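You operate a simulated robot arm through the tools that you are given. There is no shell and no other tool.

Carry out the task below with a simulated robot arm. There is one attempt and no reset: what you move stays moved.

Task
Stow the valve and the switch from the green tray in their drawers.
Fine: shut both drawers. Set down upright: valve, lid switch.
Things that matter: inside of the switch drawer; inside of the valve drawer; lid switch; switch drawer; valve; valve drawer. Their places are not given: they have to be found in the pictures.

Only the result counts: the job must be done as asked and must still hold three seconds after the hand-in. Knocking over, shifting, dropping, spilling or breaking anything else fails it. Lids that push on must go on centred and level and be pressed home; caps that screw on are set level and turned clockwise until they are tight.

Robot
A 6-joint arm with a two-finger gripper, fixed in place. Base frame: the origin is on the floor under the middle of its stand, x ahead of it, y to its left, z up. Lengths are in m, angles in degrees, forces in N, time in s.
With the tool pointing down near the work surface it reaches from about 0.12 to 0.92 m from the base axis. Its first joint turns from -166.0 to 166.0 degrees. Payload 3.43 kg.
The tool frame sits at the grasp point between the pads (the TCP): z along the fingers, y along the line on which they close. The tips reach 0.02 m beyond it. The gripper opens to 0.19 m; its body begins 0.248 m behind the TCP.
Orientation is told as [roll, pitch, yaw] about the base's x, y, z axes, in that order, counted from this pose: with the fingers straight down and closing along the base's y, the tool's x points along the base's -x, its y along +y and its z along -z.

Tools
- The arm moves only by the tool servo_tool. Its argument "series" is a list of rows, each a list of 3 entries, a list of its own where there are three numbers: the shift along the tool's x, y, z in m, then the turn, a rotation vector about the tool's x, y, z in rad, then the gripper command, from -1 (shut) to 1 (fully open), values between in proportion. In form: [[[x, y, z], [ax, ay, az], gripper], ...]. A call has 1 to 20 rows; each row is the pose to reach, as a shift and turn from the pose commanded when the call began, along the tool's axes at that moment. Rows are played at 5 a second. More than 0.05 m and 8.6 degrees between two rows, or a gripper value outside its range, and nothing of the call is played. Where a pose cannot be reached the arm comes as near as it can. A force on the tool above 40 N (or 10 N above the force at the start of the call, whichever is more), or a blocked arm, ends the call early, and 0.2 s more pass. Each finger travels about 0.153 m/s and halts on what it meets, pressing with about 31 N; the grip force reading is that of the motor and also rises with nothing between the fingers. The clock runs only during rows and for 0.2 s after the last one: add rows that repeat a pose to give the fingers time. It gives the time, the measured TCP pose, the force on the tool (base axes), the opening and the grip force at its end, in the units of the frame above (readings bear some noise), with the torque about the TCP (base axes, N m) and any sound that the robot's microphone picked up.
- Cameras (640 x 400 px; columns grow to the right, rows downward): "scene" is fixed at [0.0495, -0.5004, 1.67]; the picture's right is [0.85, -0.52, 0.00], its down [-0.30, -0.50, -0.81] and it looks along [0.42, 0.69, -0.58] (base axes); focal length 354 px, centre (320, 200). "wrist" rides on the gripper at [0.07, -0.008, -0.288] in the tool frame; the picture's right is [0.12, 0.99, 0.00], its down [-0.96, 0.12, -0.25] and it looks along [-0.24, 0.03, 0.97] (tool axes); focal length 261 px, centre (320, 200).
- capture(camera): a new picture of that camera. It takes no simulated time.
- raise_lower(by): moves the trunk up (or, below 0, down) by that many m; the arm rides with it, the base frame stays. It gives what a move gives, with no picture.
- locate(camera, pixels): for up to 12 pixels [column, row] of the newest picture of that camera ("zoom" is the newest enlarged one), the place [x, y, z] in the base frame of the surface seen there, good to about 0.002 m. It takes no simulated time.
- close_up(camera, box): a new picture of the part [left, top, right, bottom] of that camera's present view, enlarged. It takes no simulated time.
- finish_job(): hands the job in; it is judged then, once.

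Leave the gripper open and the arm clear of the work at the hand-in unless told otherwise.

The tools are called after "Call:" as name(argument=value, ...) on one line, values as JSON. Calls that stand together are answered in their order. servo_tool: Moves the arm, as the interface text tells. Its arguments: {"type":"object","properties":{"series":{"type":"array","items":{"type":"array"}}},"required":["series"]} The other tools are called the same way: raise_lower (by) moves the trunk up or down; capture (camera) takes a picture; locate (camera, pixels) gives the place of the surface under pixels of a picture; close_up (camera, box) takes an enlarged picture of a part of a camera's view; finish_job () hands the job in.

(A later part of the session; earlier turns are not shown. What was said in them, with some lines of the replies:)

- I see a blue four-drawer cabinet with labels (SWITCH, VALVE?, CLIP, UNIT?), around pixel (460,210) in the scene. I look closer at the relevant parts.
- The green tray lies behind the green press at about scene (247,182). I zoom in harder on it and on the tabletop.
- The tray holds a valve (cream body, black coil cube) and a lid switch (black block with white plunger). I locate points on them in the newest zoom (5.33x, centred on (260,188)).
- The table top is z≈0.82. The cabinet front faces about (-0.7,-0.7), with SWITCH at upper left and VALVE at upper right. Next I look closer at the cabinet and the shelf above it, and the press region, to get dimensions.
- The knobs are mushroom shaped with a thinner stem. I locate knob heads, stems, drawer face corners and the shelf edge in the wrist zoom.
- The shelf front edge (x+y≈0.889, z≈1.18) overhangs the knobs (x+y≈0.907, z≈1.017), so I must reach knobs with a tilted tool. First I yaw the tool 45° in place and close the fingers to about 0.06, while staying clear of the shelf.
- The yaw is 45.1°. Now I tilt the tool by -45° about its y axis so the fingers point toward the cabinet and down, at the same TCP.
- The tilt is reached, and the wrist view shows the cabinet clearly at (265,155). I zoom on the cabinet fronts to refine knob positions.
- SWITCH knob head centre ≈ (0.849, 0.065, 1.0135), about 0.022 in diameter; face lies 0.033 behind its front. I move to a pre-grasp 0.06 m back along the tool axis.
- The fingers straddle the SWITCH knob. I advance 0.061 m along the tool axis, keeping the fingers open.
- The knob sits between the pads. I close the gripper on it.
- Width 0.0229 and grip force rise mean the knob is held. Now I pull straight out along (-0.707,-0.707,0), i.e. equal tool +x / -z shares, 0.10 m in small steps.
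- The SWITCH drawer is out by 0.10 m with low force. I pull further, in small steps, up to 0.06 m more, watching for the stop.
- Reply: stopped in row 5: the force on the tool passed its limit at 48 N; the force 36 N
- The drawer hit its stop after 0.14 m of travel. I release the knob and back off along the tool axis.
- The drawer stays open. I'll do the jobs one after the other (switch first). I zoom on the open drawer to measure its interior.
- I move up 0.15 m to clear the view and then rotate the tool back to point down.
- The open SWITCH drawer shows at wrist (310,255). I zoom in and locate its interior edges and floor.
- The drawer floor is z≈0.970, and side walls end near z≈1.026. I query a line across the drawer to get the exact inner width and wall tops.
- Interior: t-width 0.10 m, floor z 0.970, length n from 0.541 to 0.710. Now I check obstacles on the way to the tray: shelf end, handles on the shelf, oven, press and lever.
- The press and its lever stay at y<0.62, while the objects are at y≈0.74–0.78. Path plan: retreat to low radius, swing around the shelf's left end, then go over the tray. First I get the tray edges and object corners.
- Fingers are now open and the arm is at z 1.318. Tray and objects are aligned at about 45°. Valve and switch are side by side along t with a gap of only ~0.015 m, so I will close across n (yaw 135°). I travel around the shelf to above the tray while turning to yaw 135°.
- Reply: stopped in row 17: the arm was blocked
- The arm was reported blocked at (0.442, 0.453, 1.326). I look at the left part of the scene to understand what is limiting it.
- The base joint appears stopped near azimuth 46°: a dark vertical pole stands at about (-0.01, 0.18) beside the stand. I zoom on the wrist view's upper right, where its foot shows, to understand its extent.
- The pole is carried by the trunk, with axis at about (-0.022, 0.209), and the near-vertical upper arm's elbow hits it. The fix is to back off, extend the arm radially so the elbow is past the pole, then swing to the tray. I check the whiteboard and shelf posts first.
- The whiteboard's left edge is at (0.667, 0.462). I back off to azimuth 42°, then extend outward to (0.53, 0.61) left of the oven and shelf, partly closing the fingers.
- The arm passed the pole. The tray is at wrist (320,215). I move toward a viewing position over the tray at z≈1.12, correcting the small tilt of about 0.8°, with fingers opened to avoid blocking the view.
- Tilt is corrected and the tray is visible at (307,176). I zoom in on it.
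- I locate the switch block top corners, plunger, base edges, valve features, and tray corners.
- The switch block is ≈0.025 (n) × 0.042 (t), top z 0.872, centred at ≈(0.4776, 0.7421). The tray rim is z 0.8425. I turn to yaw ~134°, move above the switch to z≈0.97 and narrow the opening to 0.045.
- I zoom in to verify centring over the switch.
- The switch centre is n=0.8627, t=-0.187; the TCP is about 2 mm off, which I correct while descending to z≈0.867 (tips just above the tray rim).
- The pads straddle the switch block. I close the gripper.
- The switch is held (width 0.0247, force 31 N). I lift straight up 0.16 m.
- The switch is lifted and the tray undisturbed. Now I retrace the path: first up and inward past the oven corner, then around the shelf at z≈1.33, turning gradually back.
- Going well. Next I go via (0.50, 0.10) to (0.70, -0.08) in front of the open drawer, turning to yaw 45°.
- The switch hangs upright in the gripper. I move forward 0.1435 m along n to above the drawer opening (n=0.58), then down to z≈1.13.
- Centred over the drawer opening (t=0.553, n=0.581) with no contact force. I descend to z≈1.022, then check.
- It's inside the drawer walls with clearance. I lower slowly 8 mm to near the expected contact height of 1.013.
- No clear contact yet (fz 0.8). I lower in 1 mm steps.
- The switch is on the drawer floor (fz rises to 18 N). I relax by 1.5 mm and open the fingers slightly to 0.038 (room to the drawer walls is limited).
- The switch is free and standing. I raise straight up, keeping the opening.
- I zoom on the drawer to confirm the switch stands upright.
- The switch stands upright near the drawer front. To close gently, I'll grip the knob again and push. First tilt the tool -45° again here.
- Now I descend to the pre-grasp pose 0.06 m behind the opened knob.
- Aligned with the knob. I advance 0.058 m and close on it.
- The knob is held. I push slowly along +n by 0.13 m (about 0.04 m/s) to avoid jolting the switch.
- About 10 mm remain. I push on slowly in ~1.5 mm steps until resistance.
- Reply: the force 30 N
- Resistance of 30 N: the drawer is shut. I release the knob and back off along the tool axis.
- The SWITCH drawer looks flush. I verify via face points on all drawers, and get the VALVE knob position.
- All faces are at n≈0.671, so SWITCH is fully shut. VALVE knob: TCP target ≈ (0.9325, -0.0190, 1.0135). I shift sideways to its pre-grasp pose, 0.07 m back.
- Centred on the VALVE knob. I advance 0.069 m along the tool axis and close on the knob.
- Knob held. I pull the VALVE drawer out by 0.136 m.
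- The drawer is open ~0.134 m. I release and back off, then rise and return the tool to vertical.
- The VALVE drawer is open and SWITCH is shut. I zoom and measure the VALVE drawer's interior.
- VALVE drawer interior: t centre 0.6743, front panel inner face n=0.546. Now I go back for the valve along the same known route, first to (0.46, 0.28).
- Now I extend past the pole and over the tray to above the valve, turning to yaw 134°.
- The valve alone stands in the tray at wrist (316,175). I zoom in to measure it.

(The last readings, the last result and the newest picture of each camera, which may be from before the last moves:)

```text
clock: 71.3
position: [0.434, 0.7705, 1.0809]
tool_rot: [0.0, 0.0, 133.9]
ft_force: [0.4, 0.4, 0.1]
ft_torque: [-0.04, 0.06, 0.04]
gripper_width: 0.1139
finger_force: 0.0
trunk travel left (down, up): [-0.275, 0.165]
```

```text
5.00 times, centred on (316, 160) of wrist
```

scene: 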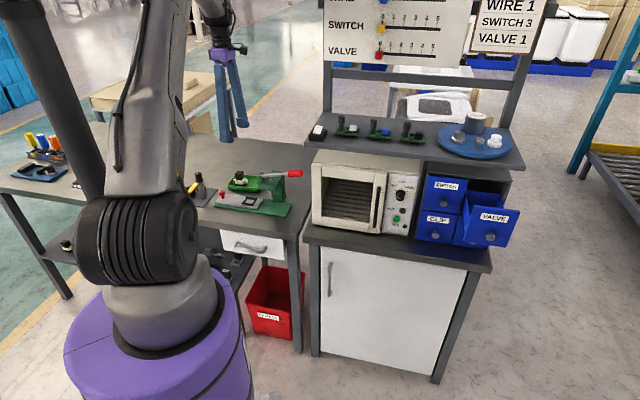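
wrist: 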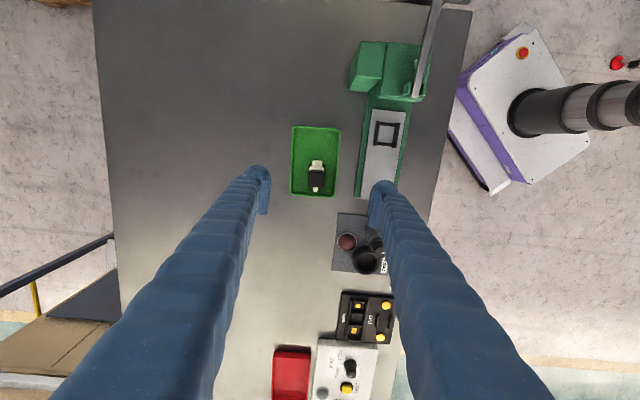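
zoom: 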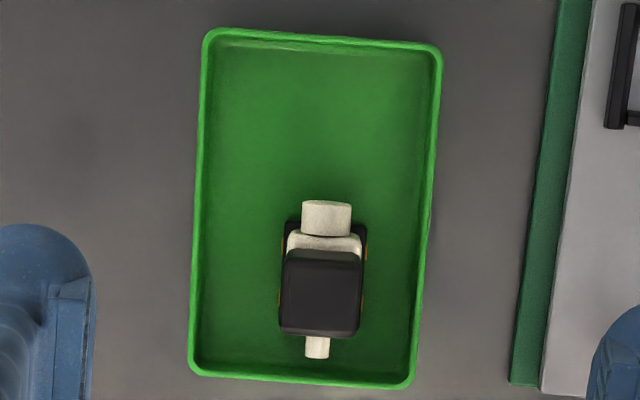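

Call:
locate(camera="zoom", pixels=[[321, 290], [286, 260], [359, 265], [282, 325], [356, 330], [327, 205], [326, 230], [317, 352], [290, 240], [358, 243], [365, 280], [322, 240]])

```text
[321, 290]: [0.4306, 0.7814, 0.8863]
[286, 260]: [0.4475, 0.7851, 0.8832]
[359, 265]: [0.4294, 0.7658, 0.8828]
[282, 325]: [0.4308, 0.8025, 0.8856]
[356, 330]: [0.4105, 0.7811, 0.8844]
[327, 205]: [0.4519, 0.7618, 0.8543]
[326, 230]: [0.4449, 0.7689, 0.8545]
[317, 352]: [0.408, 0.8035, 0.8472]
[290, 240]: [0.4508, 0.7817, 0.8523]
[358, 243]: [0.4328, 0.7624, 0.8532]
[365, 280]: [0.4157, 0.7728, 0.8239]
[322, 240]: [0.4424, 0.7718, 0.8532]
```

Coil cube centre ≈ (0.4296, 0.7837), n-width 0.028, top z 0.886. I align above it, narrow the opening to 0.05 and descend to z≈0.93.

Call:
servo_tool(series=[[[-0.0063, -0.003, 0.03], [0, 0, 0], -0.2], [[-0.0126, -0.006, 0.065], [0, 0, 0], -0.474], [[-0.0126, -0.006, 0.1], [0, 0, 0], -0.474], [[-0.0126, -0.006, 0.13], [0, 0, 0], -0.474], [[-0.0126, -0.006, 0.15], [0, 0, 0], -0.474], [[-0.0126, -0.006, 0.15], [0, 0, 0], -0.474]])

Call:
close_up(camera="wrist", box=[265, 140, 375, 250])

```text
clock: 72.7
position: [0.4299, 0.7835, 0.9296]
tool_rot: [0.1, -0.1, 133.9]
ft_force: [0.0, -0.3, 0.1]
ft_torque: [-0.01, -0.03, -0.01]
gripper_width: 0.0501
finger_force: 0.0
trunk travel left (down, up): [-0.275, 0.165]
```

```text
3.64 times, centred on (320, 195) of wrist
```

zoom: 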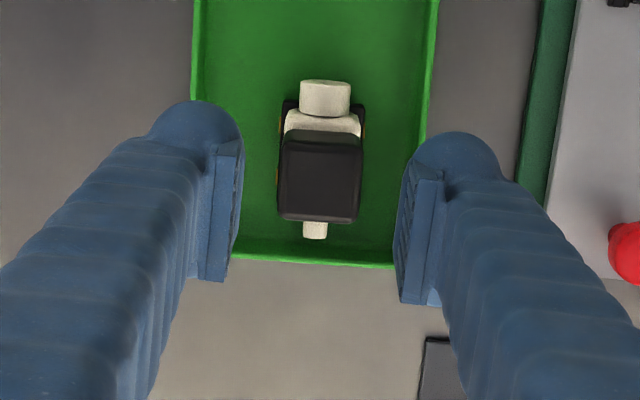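

Well centred. I descend 0.0576 m to z≈0.872 and close gently.

Call:
servo_tool(series=[[[0, 0, 0.02], [0, 0, 0], -0.474], [[0, 0, 0.04], [0, 0, 0], -0.474], [[0, 0, 0.052], [0, 0, 0], -0.474], [[0, 0, 0.0576], [0, 0, 0], -0.474], [[0, 0, 0.0576], [0, 0, 0], -0.474], [[0, 0, 0.0576], [0, 0, 0], -0.58], [[0, 0, 0.0576], [0, 0, 0], -0.66], [[0, 0, 0.0576], [0, 0, 0], -0.74], [[0, 0, 0.0576], [0, 0, 0], -0.85], [[0, 0, 0.0576], [0, 0, 0], -1], [[0, 0, 0.0576], [0, 0, 0], -1], [[0, 0, 0.0576], [0, 0, 0], -1]])

Call:
close_up(camera="wrist", box=[265, 140, 375, 250])

Call:
close_up(camera="scene", box=[215, 140, 295, 210])

```text
clock: 75.3
position: [0.4314, 0.7824, 0.8725]
tool_rot: [0.0, -0.1, 133.9]
ft_force: [-0.5, -0.5, 0.6]
ft_torque: [0.03, 0.01, -0.01]
gripper_width: 0.0287
finger_force: 30.6
trunk travel left (down, up): [-0.275, 0.165]
```

```text
3.64 times, centred on (320, 195) of wrist
```

zoom: 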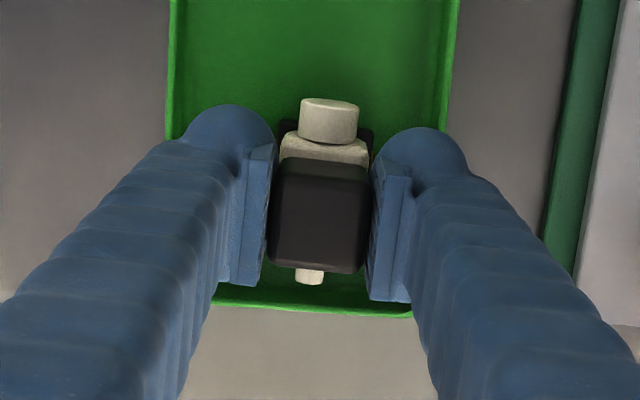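

```text
5.71 times, centred on (255, 175) of scene
```

zoom: 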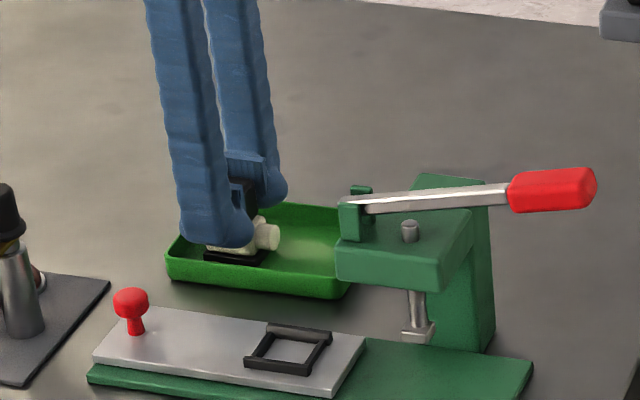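

The valve is held (width 0.0287, 31 N). I lift straight up, slowly at first.

Call:
servo_tool(series=[[[0, 0, -0.008], [0, 0, 0], -1], [[0, 0, -0.025], [0, 0, 0], -1], [[0, 0, -0.05], [0, 0, 0], -1], [[0, 0, -0.08], [0, 0, 0], -1], [[0, 0, -0.115], [0, 0, 0], -1], [[0, 0, -0.15], [0, 0, 0], -1], [[0, 0, -0.18], [0, 0, 0], -1], [[0, 0, -0.18], [0, 0, 0], -1]])

Call:
close_up(camera="wrist", box=[220, 100, 420, 250])

Call:
close_up(camera="scene", box=[195, 80, 315, 210])

```text
clock: 77.1
position: [0.431, 0.7827, 1.0524]
tool_rot: [0.0, 0.1, 133.8]
ft_force: [-0.4, -0.6, 0.1]
ft_torque: [0.03, 0.01, 0.01]
gripper_width: 0.0288
finger_force: 31.3
trunk travel left (down, up): [-0.275, 0.165]
```

```text
2.67 times, centred on (320, 175) of wrist
```

zoom: 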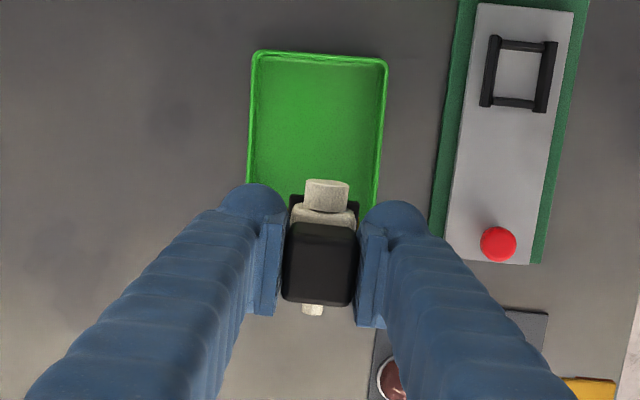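

```text
3.08 times, centred on (255, 145) of scene
```

zoom: 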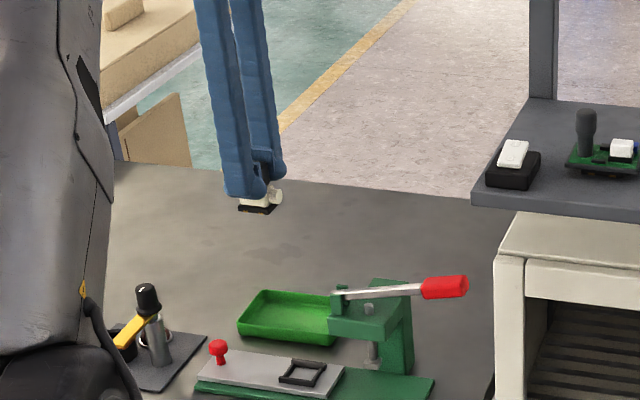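

The valve hangs level and the tray is unmoved. I retrace the path around the pole and shelf.

Call:
servo_tool(series=[[[0.0269, 0.0055, -0.0319], [0, 0, 0], -1], [[0.0539, 0.0109, -0.0638], [0, 0, 0], -1], [[0.0808, 0.0164, -0.0957], [0, 0, 0], -1], [[0.1077, 0.0218, -0.1276], [0, 0, 0], -1], [[0.1345, 0.0307, -0.1643], [0, 0, 0.0497], -1], [[0.1612, 0.0395, -0.2009], [0, 0, 0.0994], -1], [[0.188, 0.0484, -0.2376], [0, 0, 0.1491], -1], [[0.2113, 0.0692, -0.2476], [0, 0, 0.1988], -1], [[0.2346, 0.0901, -0.2576], [0, 0, 0.2485], -1], [[0.2579, 0.1109, -0.2676], [0, 0, 0.2982], -1], [[0.2774, 0.1435, -0.2709], [0, 0, 0.3479], -1], [[0.2969, 0.1761, -0.2743], [0, 0, 0.3976], -1], [[0.3164, 0.2087, -0.2776], [0, 0, 0.4473], -1], [[0.3329, 0.2385, -0.2776], [0, 0, 0.497], -1], [[0.3494, 0.2682, -0.2776], [0, 0, 0.5467], -1], [[0.3658, 0.298, -0.2776], [0, 0, 0.5964], -1], [[0.3823, 0.3277, -0.2776], [0, 0, 0.646], -1]])

Call:
close_up(camera="wrist", box=[220, 100, 420, 250])

```text
clock: 80.7
position: [0.4593, 0.2803, 1.3317]
tool_rot: [-0.1, 0.0, 97.0]
ft_force: [0.2, 0.3, -0.7]
ft_torque: [0.08, -0.07, 0.0]
gripper_width: 0.0289
finger_force: 30.9
trunk travel left (down, up): [-0.275, 0.165]
```

```text
2.67 times, centred on (320, 175) of wrist
```

zoom: 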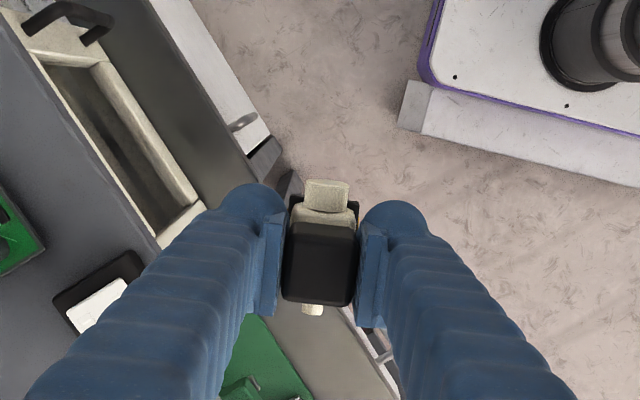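

Valve still level. Next I go to in front of the VALVE drawer (0.788, -0.166), turning to yaw 45°.

Call:
servo_tool(series=[[[0.046, -0.0046, 0], [0, 0, 0.0698], -1], [[0.092, -0.0092, 0], [0, 0, 0.1396], -1], [[0.1379, -0.0138, 0], [0, 0, 0.2094], -1], [[0.1839, -0.0184, 0], [0, 0, 0.2792], -1], [[0.2171, -0.0466, 0], [0, 0, 0.349], -1], [[0.2503, -0.0747, 0], [0, 0, 0.4188], -1], [[0.2835, -0.1029, 0], [0, 0, 0.4886], -1], [[0.3167, -0.131, 0], [0, 0, 0.5584], -1], [[0.3499, -0.1592, 0], [0, 0, 0.6282], -1], [[0.3831, -0.1873, 0], [0, 0, 0.698], -1], [[0.4163, -0.2155, 0], [0, 0, 0.7678], -1], [[0.4495, -0.2436, 0], [0, 0, 0.8376], -1], [[0.4827, -0.2718, 0], [0, 0, 0.9076], -1], [[0.4827, -0.2718, 0], [0, 0, 0.9076], -1]])

Call:
capture(camera="wrist")

Call:
close_up(camera="scene", box=[400, 60, 560, 250])

```text
clock: 83.7
position: [0.7875, -0.1649, 1.3312]
tool_rot: [-0.2, -0.1, 44.8]
ft_force: [-0.2, -0.1, -1.6]
ft_torque: [0.01, -0.1, -0.03]
gripper_width: 0.0287
finger_force: 30.9
trunk travel left (down, up): [-0.275, 0.165]
```

```text
taken
```

wrist: 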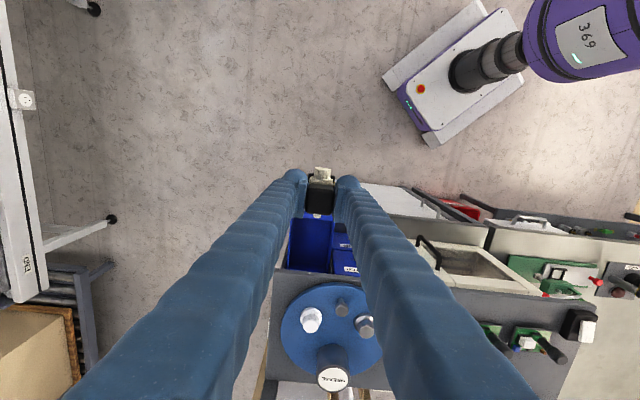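

```text
2.11 times, centred on (480, 155) of scene
```

zoom: 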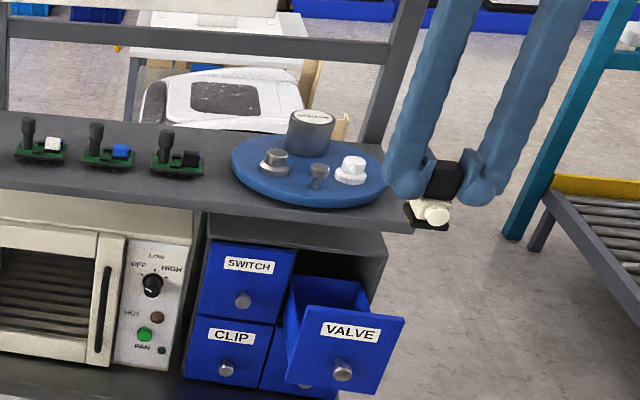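

The VALVE drawer lies at nearly full reach, so I raise the trunk by 0.10 m to gain margin before going in.

Call:
raise_lower(by=0.1)

```text
clock: 85.1
position: [0.7902, -0.1652, 1.4299]
tool_rot: [0.0, -0.1, 45.0]
ft_force: [0.2, -0.3, -2.2]
ft_torque: [0.02, 0.03, 0.02]
gripper_width: 0.0288
finger_force: 31.0
trunk travel left (down, up): [-0.375, 0.065]
```

Now I lower straight down to z≈1.165 in front of the drawer.

Call:
servo_tool(series=[[[0, 0, 0.044], [0, 0, 0], -1], [[0, 0, 0.088], [0, 0, 0], -1], [[0, 0, 0.132], [0, 0, 0], -1], [[0, 0, 0.176], [0, 0, 0], -1], [[0, 0, 0.22], [0, 0, 0], -1], [[0, 0, 0.25], [0, 0, 0], -1], [[0, 0, 0.265], [0, 0, 0], -1], [[0, 0, 0.265], [0, 0, 0], -1]])

Call:
capture(camera="wrist")

Call:
close_up(camera="scene", box=[400, 110, 560, 250])

```text
clock: 86.9
position: [0.7885, -0.1659, 1.166]
tool_rot: [0.1, 0.0, 44.8]
ft_force: [-0.1, 0.0, -1.0]
ft_torque: [0.02, -0.03, -0.01]
gripper_width: 0.0288
finger_force: 30.6
trunk travel left (down, up): [-0.375, 0.065]
```

```text
taken
```

wrist: 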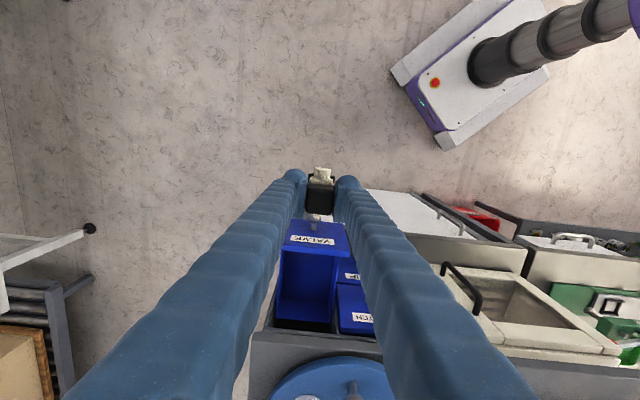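

```text
2.86 times, centred on (480, 180) of scene
```

zoom: 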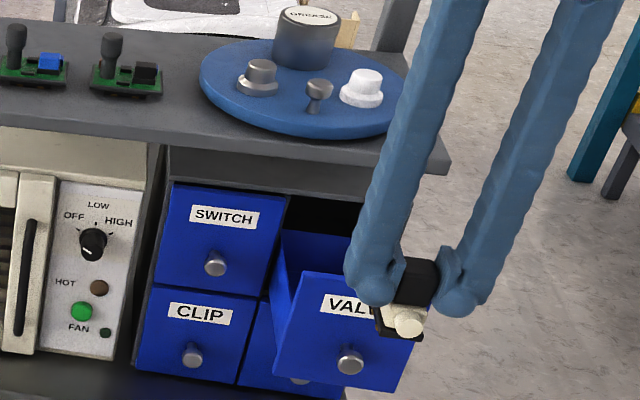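

Valve bottom (~1.119) clears the front panel top (1.0895). I move forward 0.147 m along n to above the drawer opening.

Call:
servo_tool(series=[[[-0.03, 0, 0], [0, 0, 0], -1], [[-0.065, 0, 0], [0, 0, 0], -1], [[-0.1, 0, 0], [0, 0, 0], -1], [[-0.13, 0, 0], [0, 0, 0], -1], [[-0.1473, 0, 0], [0, 0, 0], -1], [[-0.1473, 0, 0], [0, 0, 0], -1]])

Call:
close_up(camera="wrist", box=[220, 110, 420, 260])

Call:
close_up(camera="scene", box=[400, 110, 560, 250])

```text
clock: 88.3
position: [0.8939, -0.06, 1.1657]
tool_rot: [0.0, -0.1, 44.9]
ft_force: [0.2, 0.0, -1.0]
ft_torque: [-0.03, -0.04, -0.01]
gripper_width: 0.0287
finger_force: 31.1
trunk travel left (down, up): [-0.375, 0.065]
```

```text
2.67 times, centred on (320, 185) of wrist
```

zoom: 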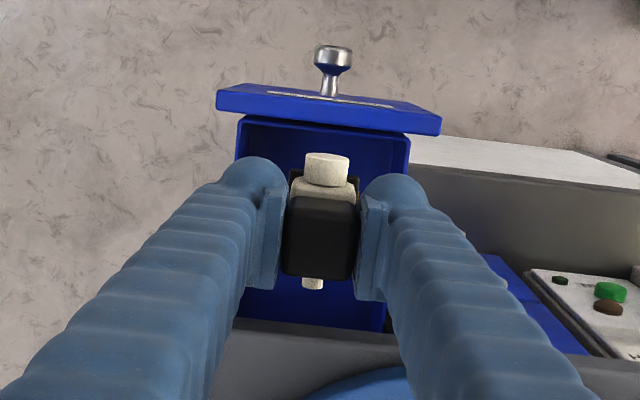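

```text
2.86 times, centred on (480, 180) of scene
```

zoom: 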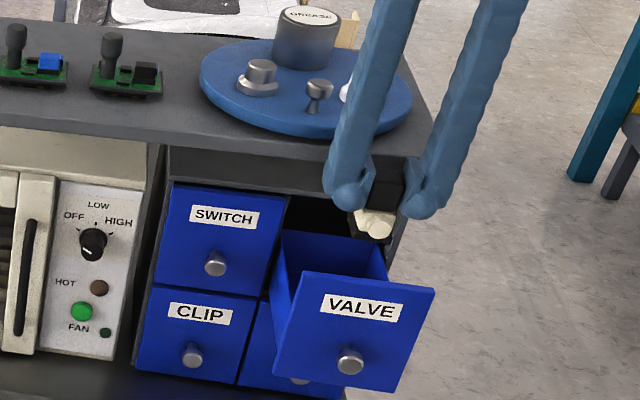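

Position n=0.590, t=0.6745 — centred. I shift 2 mm back and descend to z≈1.026.

Call:
servo_tool(series=[[[0.002, 0, 0.03], [0, 0, 0], -1], [[0.002, 0, 0.06], [0, 0, 0], -1], [[0.002, 0, 0.09], [0, 0, 0], -1], [[0.002, 0, 0.115], [0, 0, 0], -1], [[0.002, 0, 0.13], [0, 0, 0], -1], [[0.002, 0, 0.139], [0, 0, 0], -1], [[0.002, 0, 0.139], [0, 0, 0], -1]])

Call:
close_up(camera="wrist", box=[220, 110, 420, 260])

Call:
close_up(camera="scene", box=[400, 110, 560, 250])

```text
clock: 89.9
position: [0.8916, -0.0624, 1.0242]
tool_rot: [0.1, 0.0, 44.9]
ft_force: [0.3, 0.6, -1.3]
ft_torque: [-0.02, 0.03, 0.03]
gripper_width: 0.029
finger_force: 31.0
trunk travel left (down, up): [-0.375, 0.065]
```

```text
2.67 times, centred on (320, 185) of wrist
```

zoom: 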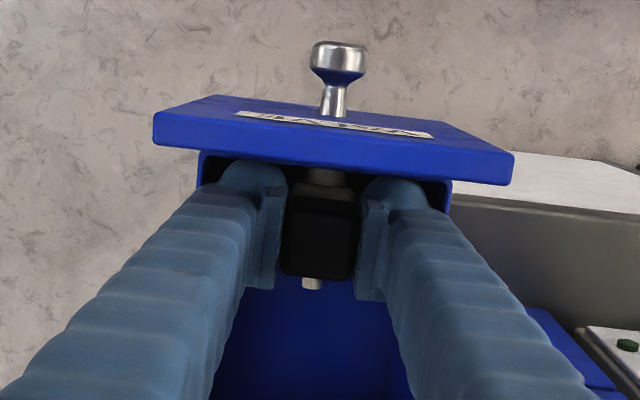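

```text
2.86 times, centred on (480, 180) of scene
```

zoom: 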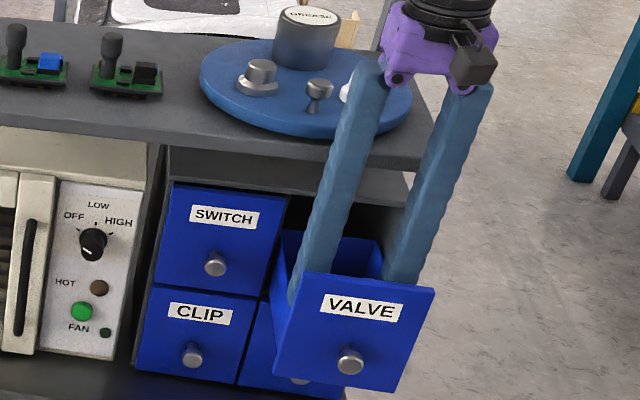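

Inside the drawer, no contact yet. I lower slowly: 5 mm, then 1–2 mm steps.

Call:
servo_tool(series=[[[0, 0, 0.002], [0, 0, 0], -1], [[0, 0, 0.004], [0, 0, 0], -1], [[0, 0, 0.0055], [0, 0, 0], -1], [[0, 0, 0.0055], [0, 0, 0], -1]])

Call:
servo_tool(series=[[[0, 0, 0.001], [0, 0, 0], -1], [[0, 0, 0.001], [0, 0, 0], -1]])

```text
clock: 90.9
position: [0.8917, -0.0626, 1.0191]
tool_rot: [0.0, 0.0, 44.9]
ft_force: [0.3, -0.4, -1.5]
ft_torque: [0.01, 0.01, 0.02]
gripper_width: 0.0287
finger_force: 30.9
trunk travel left (down, up): [-0.375, 0.065]
```

```text
clock: 91.5
position: [0.8921, -0.0631, 1.0197]
tool_rot: [0.0, 0.0, 45.0]
ft_force: [-0.9, 0.4, -0.5]
ft_torque: [-0.01, 0.0, 0.02]
gripper_width: 0.0287
finger_force: 31.1
trunk travel left (down, up): [-0.375, 0.065]
```

Still no contact (fz -0.5). I continue in 1 mm steps.

Call:
servo_tool(series=[[[0, 0, 0.001], [0, 0, 0], -1], [[0, 0, 0.001], [0, 0, 0], -1]])

Call:
servo_tool(series=[[[0, 0, 0.001], [0, 0, 0], -1], [[0, 0, 0.001], [0, 0, 0], -1]])

```text
clock: 92.1
position: [0.8931, -0.0628, 1.0202]
tool_rot: [0.0, 0.0, 45.0]
ft_force: [-0.4, 1.2, 2.7]
ft_torque: [0.0, -0.02, 0.01]
gripper_width: 0.0286
finger_force: 31.2
trunk travel left (down, up): [-0.375, 0.065]
```

```text
clock: 92.7
position: [0.8923, -0.0624, 1.019]
tool_rot: [-0.1, 0.0, 44.9]
ft_force: [-0.7, 1.5, 12.0]
ft_torque: [-0.03, 0.12, 0.0]
gripper_width: 0.0287
finger_force: 30.5
trunk travel left (down, up): [-0.375, 0.065]
```

Contact with the floor (fz 12 N). I relax 1 mm and open slightly to 0.040.

Call:
servo_tool(series=[[[0, 0, -0.001], [0, 0, 0], -1], [[0, 0, -0.001], [0, 0, 0], -0.68], [[0, 0, -0.001], [0, 0, 0], -0.63], [[0, 0, -0.001], [0, 0, 0], -0.58], [[0, 0, -0.001], [0, 0, 0], -0.58]])

Call:
close_up(camera="wrist", box=[220, 110, 420, 260])

```text
clock: 93.9
position: [0.8927, -0.0645, 1.0188]
tool_rot: [0.0, 0.0, 44.9]
ft_force: [0.7, -1.2, -0.8]
ft_torque: [-0.04, -0.04, 0.07]
gripper_width: 0.0382
finger_force: 0.0
trunk travel left (down, up): [-0.375, 0.065]
```

```text
2.67 times, centred on (320, 185) of wrist
```

zoom: 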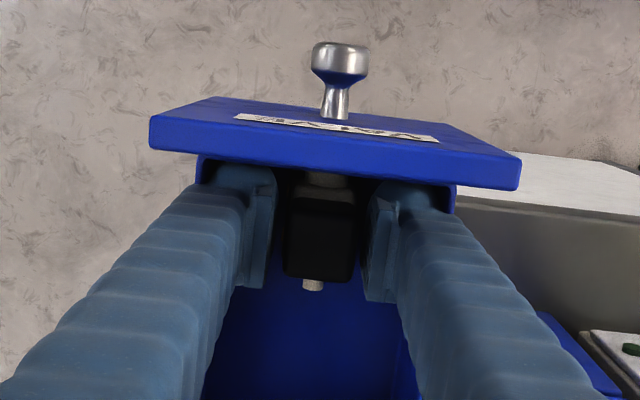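

The valve stands free. I ease the opening slightly and rise straight up, then back away from the shelf.

Call:
servo_tool(series=[[[0, 0, 0], [0, 0, 0], -0.61], [[0, 0, -0.008], [0, 0, 0], -0.61], [[0, 0, -0.025], [0, 0, 0], -0.61], [[0, 0, -0.055], [0, 0, 0], -0.61], [[0, 0, -0.09], [0, 0, 0], -0.61], [[0, 0, -0.13], [0, 0, 0], -0.61], [[0, 0, -0.16], [0, 0, 0], -0.61], [[0.04, 0, -0.17], [0, 0, 0], -0.61], [[0.08, 0, -0.18], [0, 0, 0], -0.61], [[0.125, 0, -0.19], [0, 0, 0], -0.5], [[0.125, 0, -0.19], [0, 0, 0], -0.368]])

Call:
capture(camera="wrist")

Call:
close_up(camera="scene", box=[400, 110, 560, 250])

```text
clock: 96.3
position: [0.8048, -0.1513, 1.2072]
tool_rot: [0.2, 0.1, 45.0]
ft_force: [0.7, 0.2, 0.2]
ft_torque: [0.03, 0.08, 0.01]
gripper_width: 0.0599
finger_force: 0.2
trunk travel left (down, up): [-0.375, 0.065]
```

```text
taken
```

wrist: 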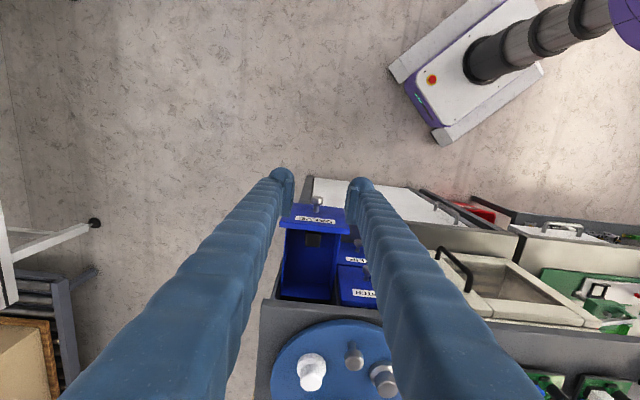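

```text
2.86 times, centred on (480, 180) of scene
```

zoom: 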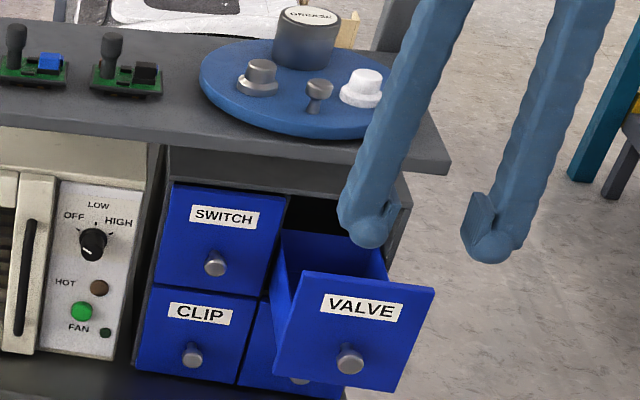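

I zoom in to check that the valve stands upright in the drawer.

Call:
close_up(camera="wrist", box=[270, 190, 380, 310])

```text
3.33 times, centred on (325, 250) of wrist
```

zoom: 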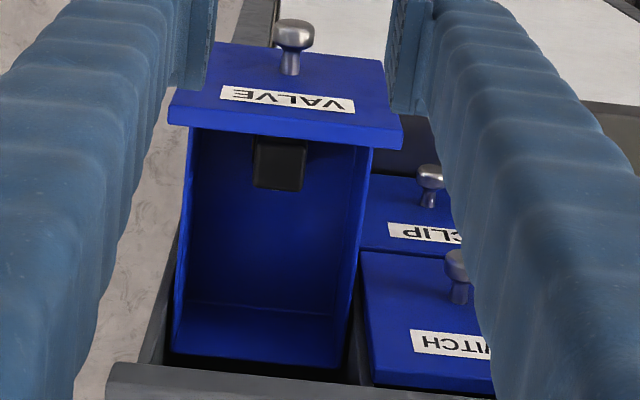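

Call:
locate(camera="zoom", pixels=[[279, 160], [262, 150], [298, 152], [262, 180], [296, 184], [292, 30], [293, 55], [285, 120], [250, 110], [330, 115], [292, 42], [280, 180]])

```text
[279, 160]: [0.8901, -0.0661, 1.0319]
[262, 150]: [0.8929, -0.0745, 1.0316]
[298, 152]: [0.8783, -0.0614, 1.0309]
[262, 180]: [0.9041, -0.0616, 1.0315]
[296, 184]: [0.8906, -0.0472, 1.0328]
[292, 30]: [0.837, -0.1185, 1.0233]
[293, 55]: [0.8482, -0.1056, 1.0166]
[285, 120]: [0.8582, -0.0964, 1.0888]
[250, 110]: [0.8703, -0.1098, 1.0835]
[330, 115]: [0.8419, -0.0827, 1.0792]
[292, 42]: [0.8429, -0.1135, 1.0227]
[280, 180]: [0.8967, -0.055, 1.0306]
```

The coil top is uniformly z≈1.0315, so the valve is upright. I tilt the tool -45° and go down to the knob's pre-grasp pose.

Call:
servo_tool(series=[[[0, 0, 0], [0, -0.131, 0], -0.368], [[0, 0, 0], [0, -0.262, 0], -0.368], [[0, 0, 0], [0, -0.393, 0], -0.368], [[0, 0, 0], [0, -0.524, 0], -0.368], [[0, 0, 0], [0, -0.655, 0], -0.368], [[0, 0, 0], [0, -0.785, 0], -0.368], [[0, 0, 0], [0, -0.785, 0], -0.368]])

Call:
servo_tool(series=[[[0.0255, 0, 0.028], [0, 0, 0], -0.368], [[0.0509, 0, 0.0559], [0, 0, 0], -0.368], [[0.0764, 0, 0.0838], [0, 0, 0], -0.368], [[0.1018, 0, 0.1117], [0, 0, 0], -0.368], [[0.1018, 0, 0.1117], [0, 0, 0], -0.368]])

Call:
close_up(camera="wrist", box=[220, 110, 420, 260])

```text
clock: 97.9
position: [0.8037, -0.1504, 1.2094]
tool_rot: [-0.1, -44.9, 44.9]
ft_force: [-0.1, -0.7, 0.5]
ft_torque: [0.02, 0.0, 0.03]
gripper_width: 0.0602
finger_force: 0.0
trunk travel left (down, up): [-0.375, 0.065]
```

```text
clock: 99.1
position: [0.8077, -0.1455, 1.0588]
tool_rot: [0.0, -45.0, 44.9]
ft_force: [-0.3, -1.0, 0.0]
ft_torque: [0.02, -0.01, -0.02]
gripper_width: 0.0598
finger_force: 0.0
trunk travel left (down, up): [-0.375, 0.065]
```

```text
2.67 times, centred on (320, 185) of wrist
```

zoom: 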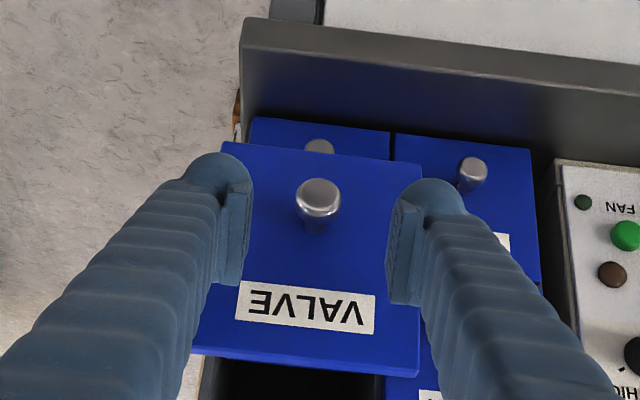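

Centred on the knob. I advance 0.062 m and close on it.

Call:
servo_tool(series=[[[0.0005, 0, 0.025], [0, 0, 0], -0.368], [[0.001, 0, 0.048], [0, 0, 0], -0.368], [[0.001, 0, 0.062], [0, 0, 0], -0.368], [[0.001, 0, 0.062], [0, 0, 0], -0.368], [[0.001, 0, 0.062], [0, 0, 0], -0.6], [[0.001, 0, 0.062], [0, 0, 0], -0.75], [[0.001, 0, 0.062], [0, 0, 0], -0.9], [[0.001, 0, 0.062], [0, 0, 0], -1], [[0.001, 0, 0.062], [0, 0, 0], -1]])

```text
clock: 101.1
position: [0.8395, -0.1171, 1.0126]
tool_rot: [0.1, -45.0, 44.9]
ft_force: [2.5, -4.4, -1.1]
ft_torque: [-0.06, 0.02, -0.06]
gripper_width: 0.0226
finger_force: 44.7
trunk travel left (down, up): [-0.375, 0.065]
```

Knob held. I push slowly by 0.125 m.

Call:
servo_tool(series=[[[-0.002, 0, 0.002], [0, 0, 0], -1], [[-0.006, 0, 0.006], [0, 0, 0], -1], [[-0.0115, 0, 0.0115], [0, 0, 0], -1], [[-0.017, 0, 0.017], [0, 0, 0], -1], [[-0.0225, 0, 0.0225], [0, 0, 0], -1], [[-0.028, 0, 0.028], [0, 0, 0], -1], [[-0.0335, 0, 0.0335], [0, 0, 0], -1], [[-0.039, 0, 0.039], [0, 0, 0], -1], [[-0.0445, 0, 0.0445], [0, 0, 0], -1], [[-0.05, 0, 0.05], [0, 0, 0], -1], [[-0.0555, 0, 0.0555], [0, 0, 0], -1], [[-0.061, 0, 0.061], [0, 0, 0], -1], [[-0.0665, 0, 0.0665], [0, 0, 0], -1], [[-0.072, 0, 0.072], [0, 0, 0], -1], [[-0.0775, 0, 0.0775], [0, 0, 0], -1], [[-0.0825, 0, 0.0825], [0, 0, 0], -1], [[-0.0865, 0, 0.0865], [0, 0, 0], -1], [[-0.0885, 0, 0.0885], [0, 0, 0], -1], [[-0.0885, 0, 0.0885], [0, 0, 0], -1]])

```text
clock: 105.1
position: [0.9275, -0.0282, 1.0132]
tool_rot: [0.0, -45.0, 44.9]
ft_force: [8.6, -8.6, 8.1]
ft_torque: [-0.02, -0.03, -0.07]
gripper_width: 0.0229
finger_force: 45.3
trunk travel left (down, up): [-0.375, 0.065]
```

About 10 mm remain. I push on in small steps until it resists.

Call:
servo_tool(series=[[[-0.0015, 0, 0.0015], [0, 0, 0], -1], [[-0.003, 0, 0.003], [0, 0, 0], -1], [[-0.0045, 0, 0.0045], [0, 0, 0], -1], [[-0.0057, 0, 0.0057], [0, 0, 0], -1], [[-0.0067, 0, 0.0067], [0, 0, 0], -1], [[-0.0075, 0, 0.0075], [0, 0, 0], -1], [[-0.0083, 0, 0.0083], [0, 0, 0], -1]])

```text
clock: 106.7
position: [0.9344, -0.0211, 1.0134]
tool_rot: [0.1, -44.9, 44.9]
ft_force: [-9.0, -21.6, 7.0]
ft_torque: [-0.06, 0.06, -0.09]
gripper_width: 0.0227
finger_force: 44.9
trunk travel left (down, up): [-0.375, 0.065]
```

Resistance of ~22 N along n at n=0.6458: shut. I release and back off.

Call:
servo_tool(series=[[[0, 0, 0], [0, 0, 0], -0.7], [[0, 0, 0], [0, 0, 0], -0.368], [[0, 0, 0], [0, 0, 0], -0.368], [[0, 0, -0.02], [0, 0, 0], -0.368], [[0, 0, -0.05], [0, 0, 0], -0.368], [[0, 0, -0.09], [0, 0, 0], -0.368], [[0, 0, -0.13], [0, 0, 0], -0.368]])

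Call:
capture(camera="wrist")

Call:
close_up(camera="wrist", box=[220, 90, 440, 260])

```text
clock: 108.3
position: [0.8686, -0.0828, 1.1055]
tool_rot: [0.0, -45.1, 44.9]
ft_force: [0.3, 0.1, 0.4]
ft_torque: [-0.01, -0.05, -0.01]
gripper_width: 0.06
finger_force: 0.0
trunk travel left (down, up): [-0.375, 0.065]
```

```text
taken
```

wrist: 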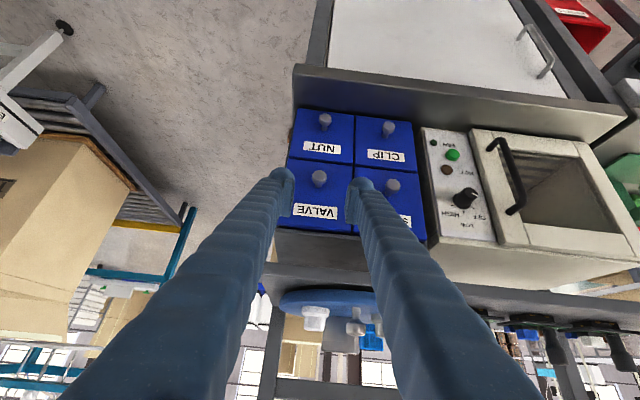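

```text
2.35 times, centred on (330, 175) of wrist
```

zoom: 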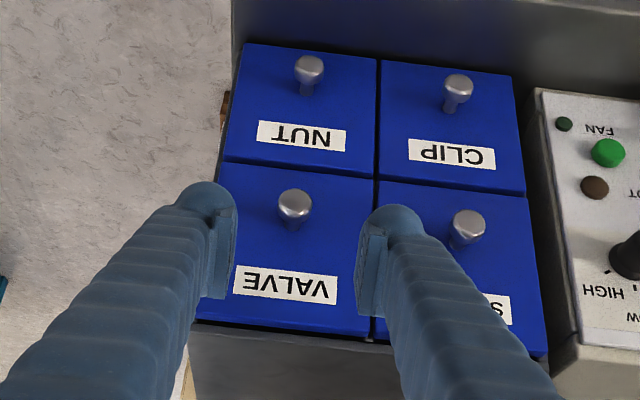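

Call:
locate(camera="zoom", pixels=[[330, 190], [250, 250], [330, 240], [270, 310], [350, 320], [330, 90], [400, 170], [510, 230], [520, 300], [480, 200], [293, 202], [468, 222]])

```text
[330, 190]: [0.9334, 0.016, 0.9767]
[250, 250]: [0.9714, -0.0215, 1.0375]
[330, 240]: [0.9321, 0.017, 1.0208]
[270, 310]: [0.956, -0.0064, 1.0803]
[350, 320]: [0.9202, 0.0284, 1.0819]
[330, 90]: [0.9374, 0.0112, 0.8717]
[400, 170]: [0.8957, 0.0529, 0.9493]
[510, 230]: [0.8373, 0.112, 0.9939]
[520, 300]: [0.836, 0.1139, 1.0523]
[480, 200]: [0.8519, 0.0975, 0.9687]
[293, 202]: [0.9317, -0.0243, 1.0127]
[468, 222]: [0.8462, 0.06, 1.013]
```

All four faces are at n≈0.671: both drawers are fully shut. I retreat the arm away from the cabinet, up, untilt and open the gripper.

Call:
servo_tool(series=[[[0.028, 0, -0.028], [0, 0, 0], -0.368], [[0.056, 0, -0.056], [0, 0, 0], -0.368], [[0.085, 0, -0.085], [0, 0, 0], -0.368], [[0.06, 0, -0.11], [0, 0, 0], -0.368], [[0.03, 0, -0.14], [0, 0, 0], -0.368], [[0.0, 0, -0.17], [0, 0, 0], -0.368], [[0.0, 0, -0.17], [0, 0.131, 0], 0], [[0.0, 0, -0.17], [0, 0.262, 0], 0.3], [[0.0, 0, -0.17], [0, 0.393, 0], 0.6], [[0.0, 0, -0.17], [0, 0.524, 0], 1], [[0.0, 0, -0.17], [0, 0.655, 0], 1], [[0.0, 0, -0.17], [0, 0.785, 0], 1], [[0.0, 0, -0.17], [0, 0.785, 0], 1]])

Call:
capture(camera="scene")

Call:
close_up(camera="scene", box=[300, 90, 530, 260])

Call:
close_up(camera="scene", box=[170, 130, 320, 230])

```text
clock: 111.1
position: [0.7841, -0.1698, 1.2244]
tool_rot: [-0.1, 0.0, 44.8]
ft_force: [-1.0, 0.1, -0.3]
ft_torque: [0.02, -0.05, 0.03]
gripper_width: 0.1899
finger_force: 0.0
trunk travel left (down, up): [-0.375, 0.065]
```

```text
taken
```

scene: 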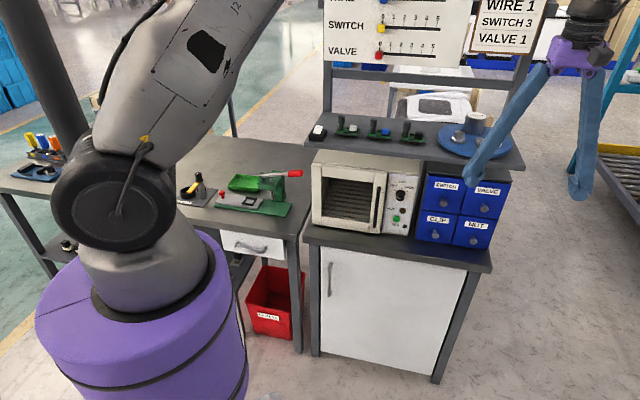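

```text
2.35 times, centred on (415, 175) of scene
```

zoom: 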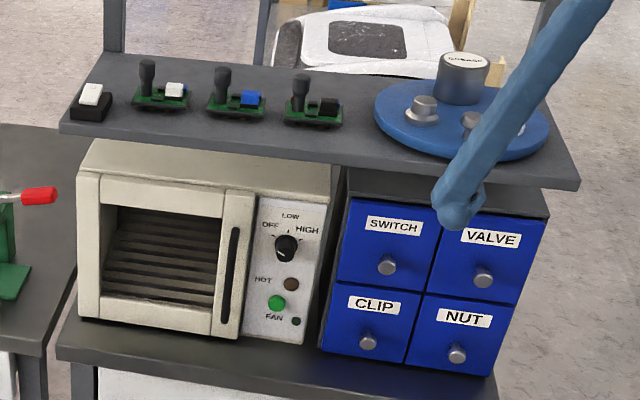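

```text
4.00 times, centred on (245, 180) of scene
```

zoom: 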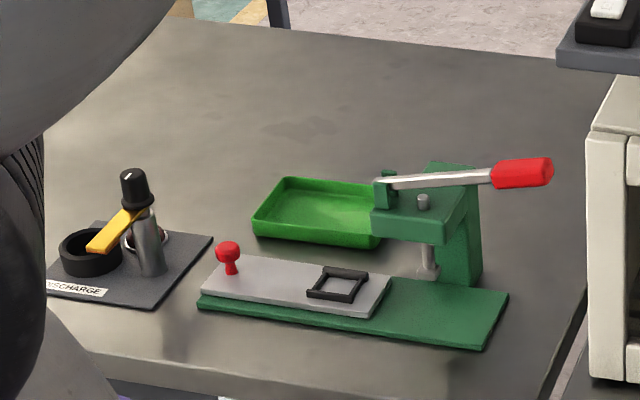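

Both drawers are shut, the tray is empty, and nothing else moved. I move the open gripper a bit further back and up, then hand in.

Call:
servo_tool(series=[[[0.04, 0, -0.02], [0, 0, 0], 1], [[0.08, 0, -0.04], [0, 0, 0], 1], [[0.12, 0, -0.06], [0, 0, 0], 1], [[0.12, 0, -0.06], [0, 0, 0], 1]])

Call:
close_up(camera="scene", box=[400, 110, 560, 250])

```text
clock: 112.1
position: [0.7012, -0.2539, 1.2837]
tool_rot: [0.1, 0.1, 45.0]
ft_force: [0.9, 1.0, 0.0]
ft_torque: [0.08, 0.13, -0.03]
gripper_width: 0.1901
finger_force: 0.0
trunk travel left (down, up): [-0.375, 0.065]
```

```text
2.86 times, centred on (480, 180) of scene
```

zoom: 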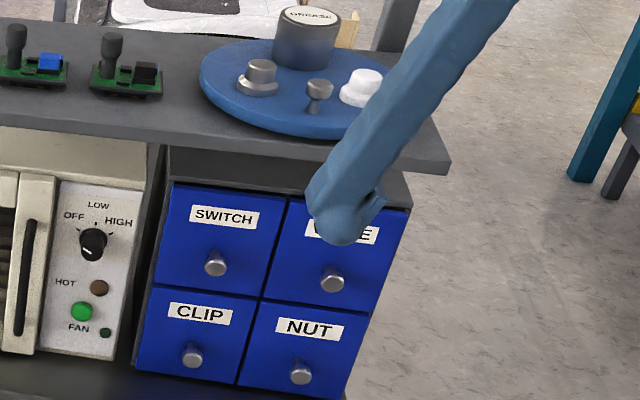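

The arm is clear and open, both drawers are shut, and the objects are stowed upright. I hand in the job.

Call:
finish_job()

```text
The job is handed in.
```

The valve and the lid switch from the green tray are now in their drawers, and both drawers are shut. The job is handed in; the tool gave no verdict beyond accepting it.

- **Lid switch:** it stood upright in the SWITCH drawer before I closed it.
- **Valve:** it stood upright in the VALVE drawer before I closed it; its top measured level.
- **Drawers:** both were closed slowly, and their fronts measured flush with the two drawers I did not touch. I did not look inside after closing.
- **Rest of the scene:** the tray is empty and looks unmoved, and nothing else appears shifted. Once on the way to the tray the arm came up against the robot's own pole and stopped; I rerouted around it.
- **Robot:** the arm is clear of the work with the gripper open. The trunk is still 0.10 m higher than at the start.
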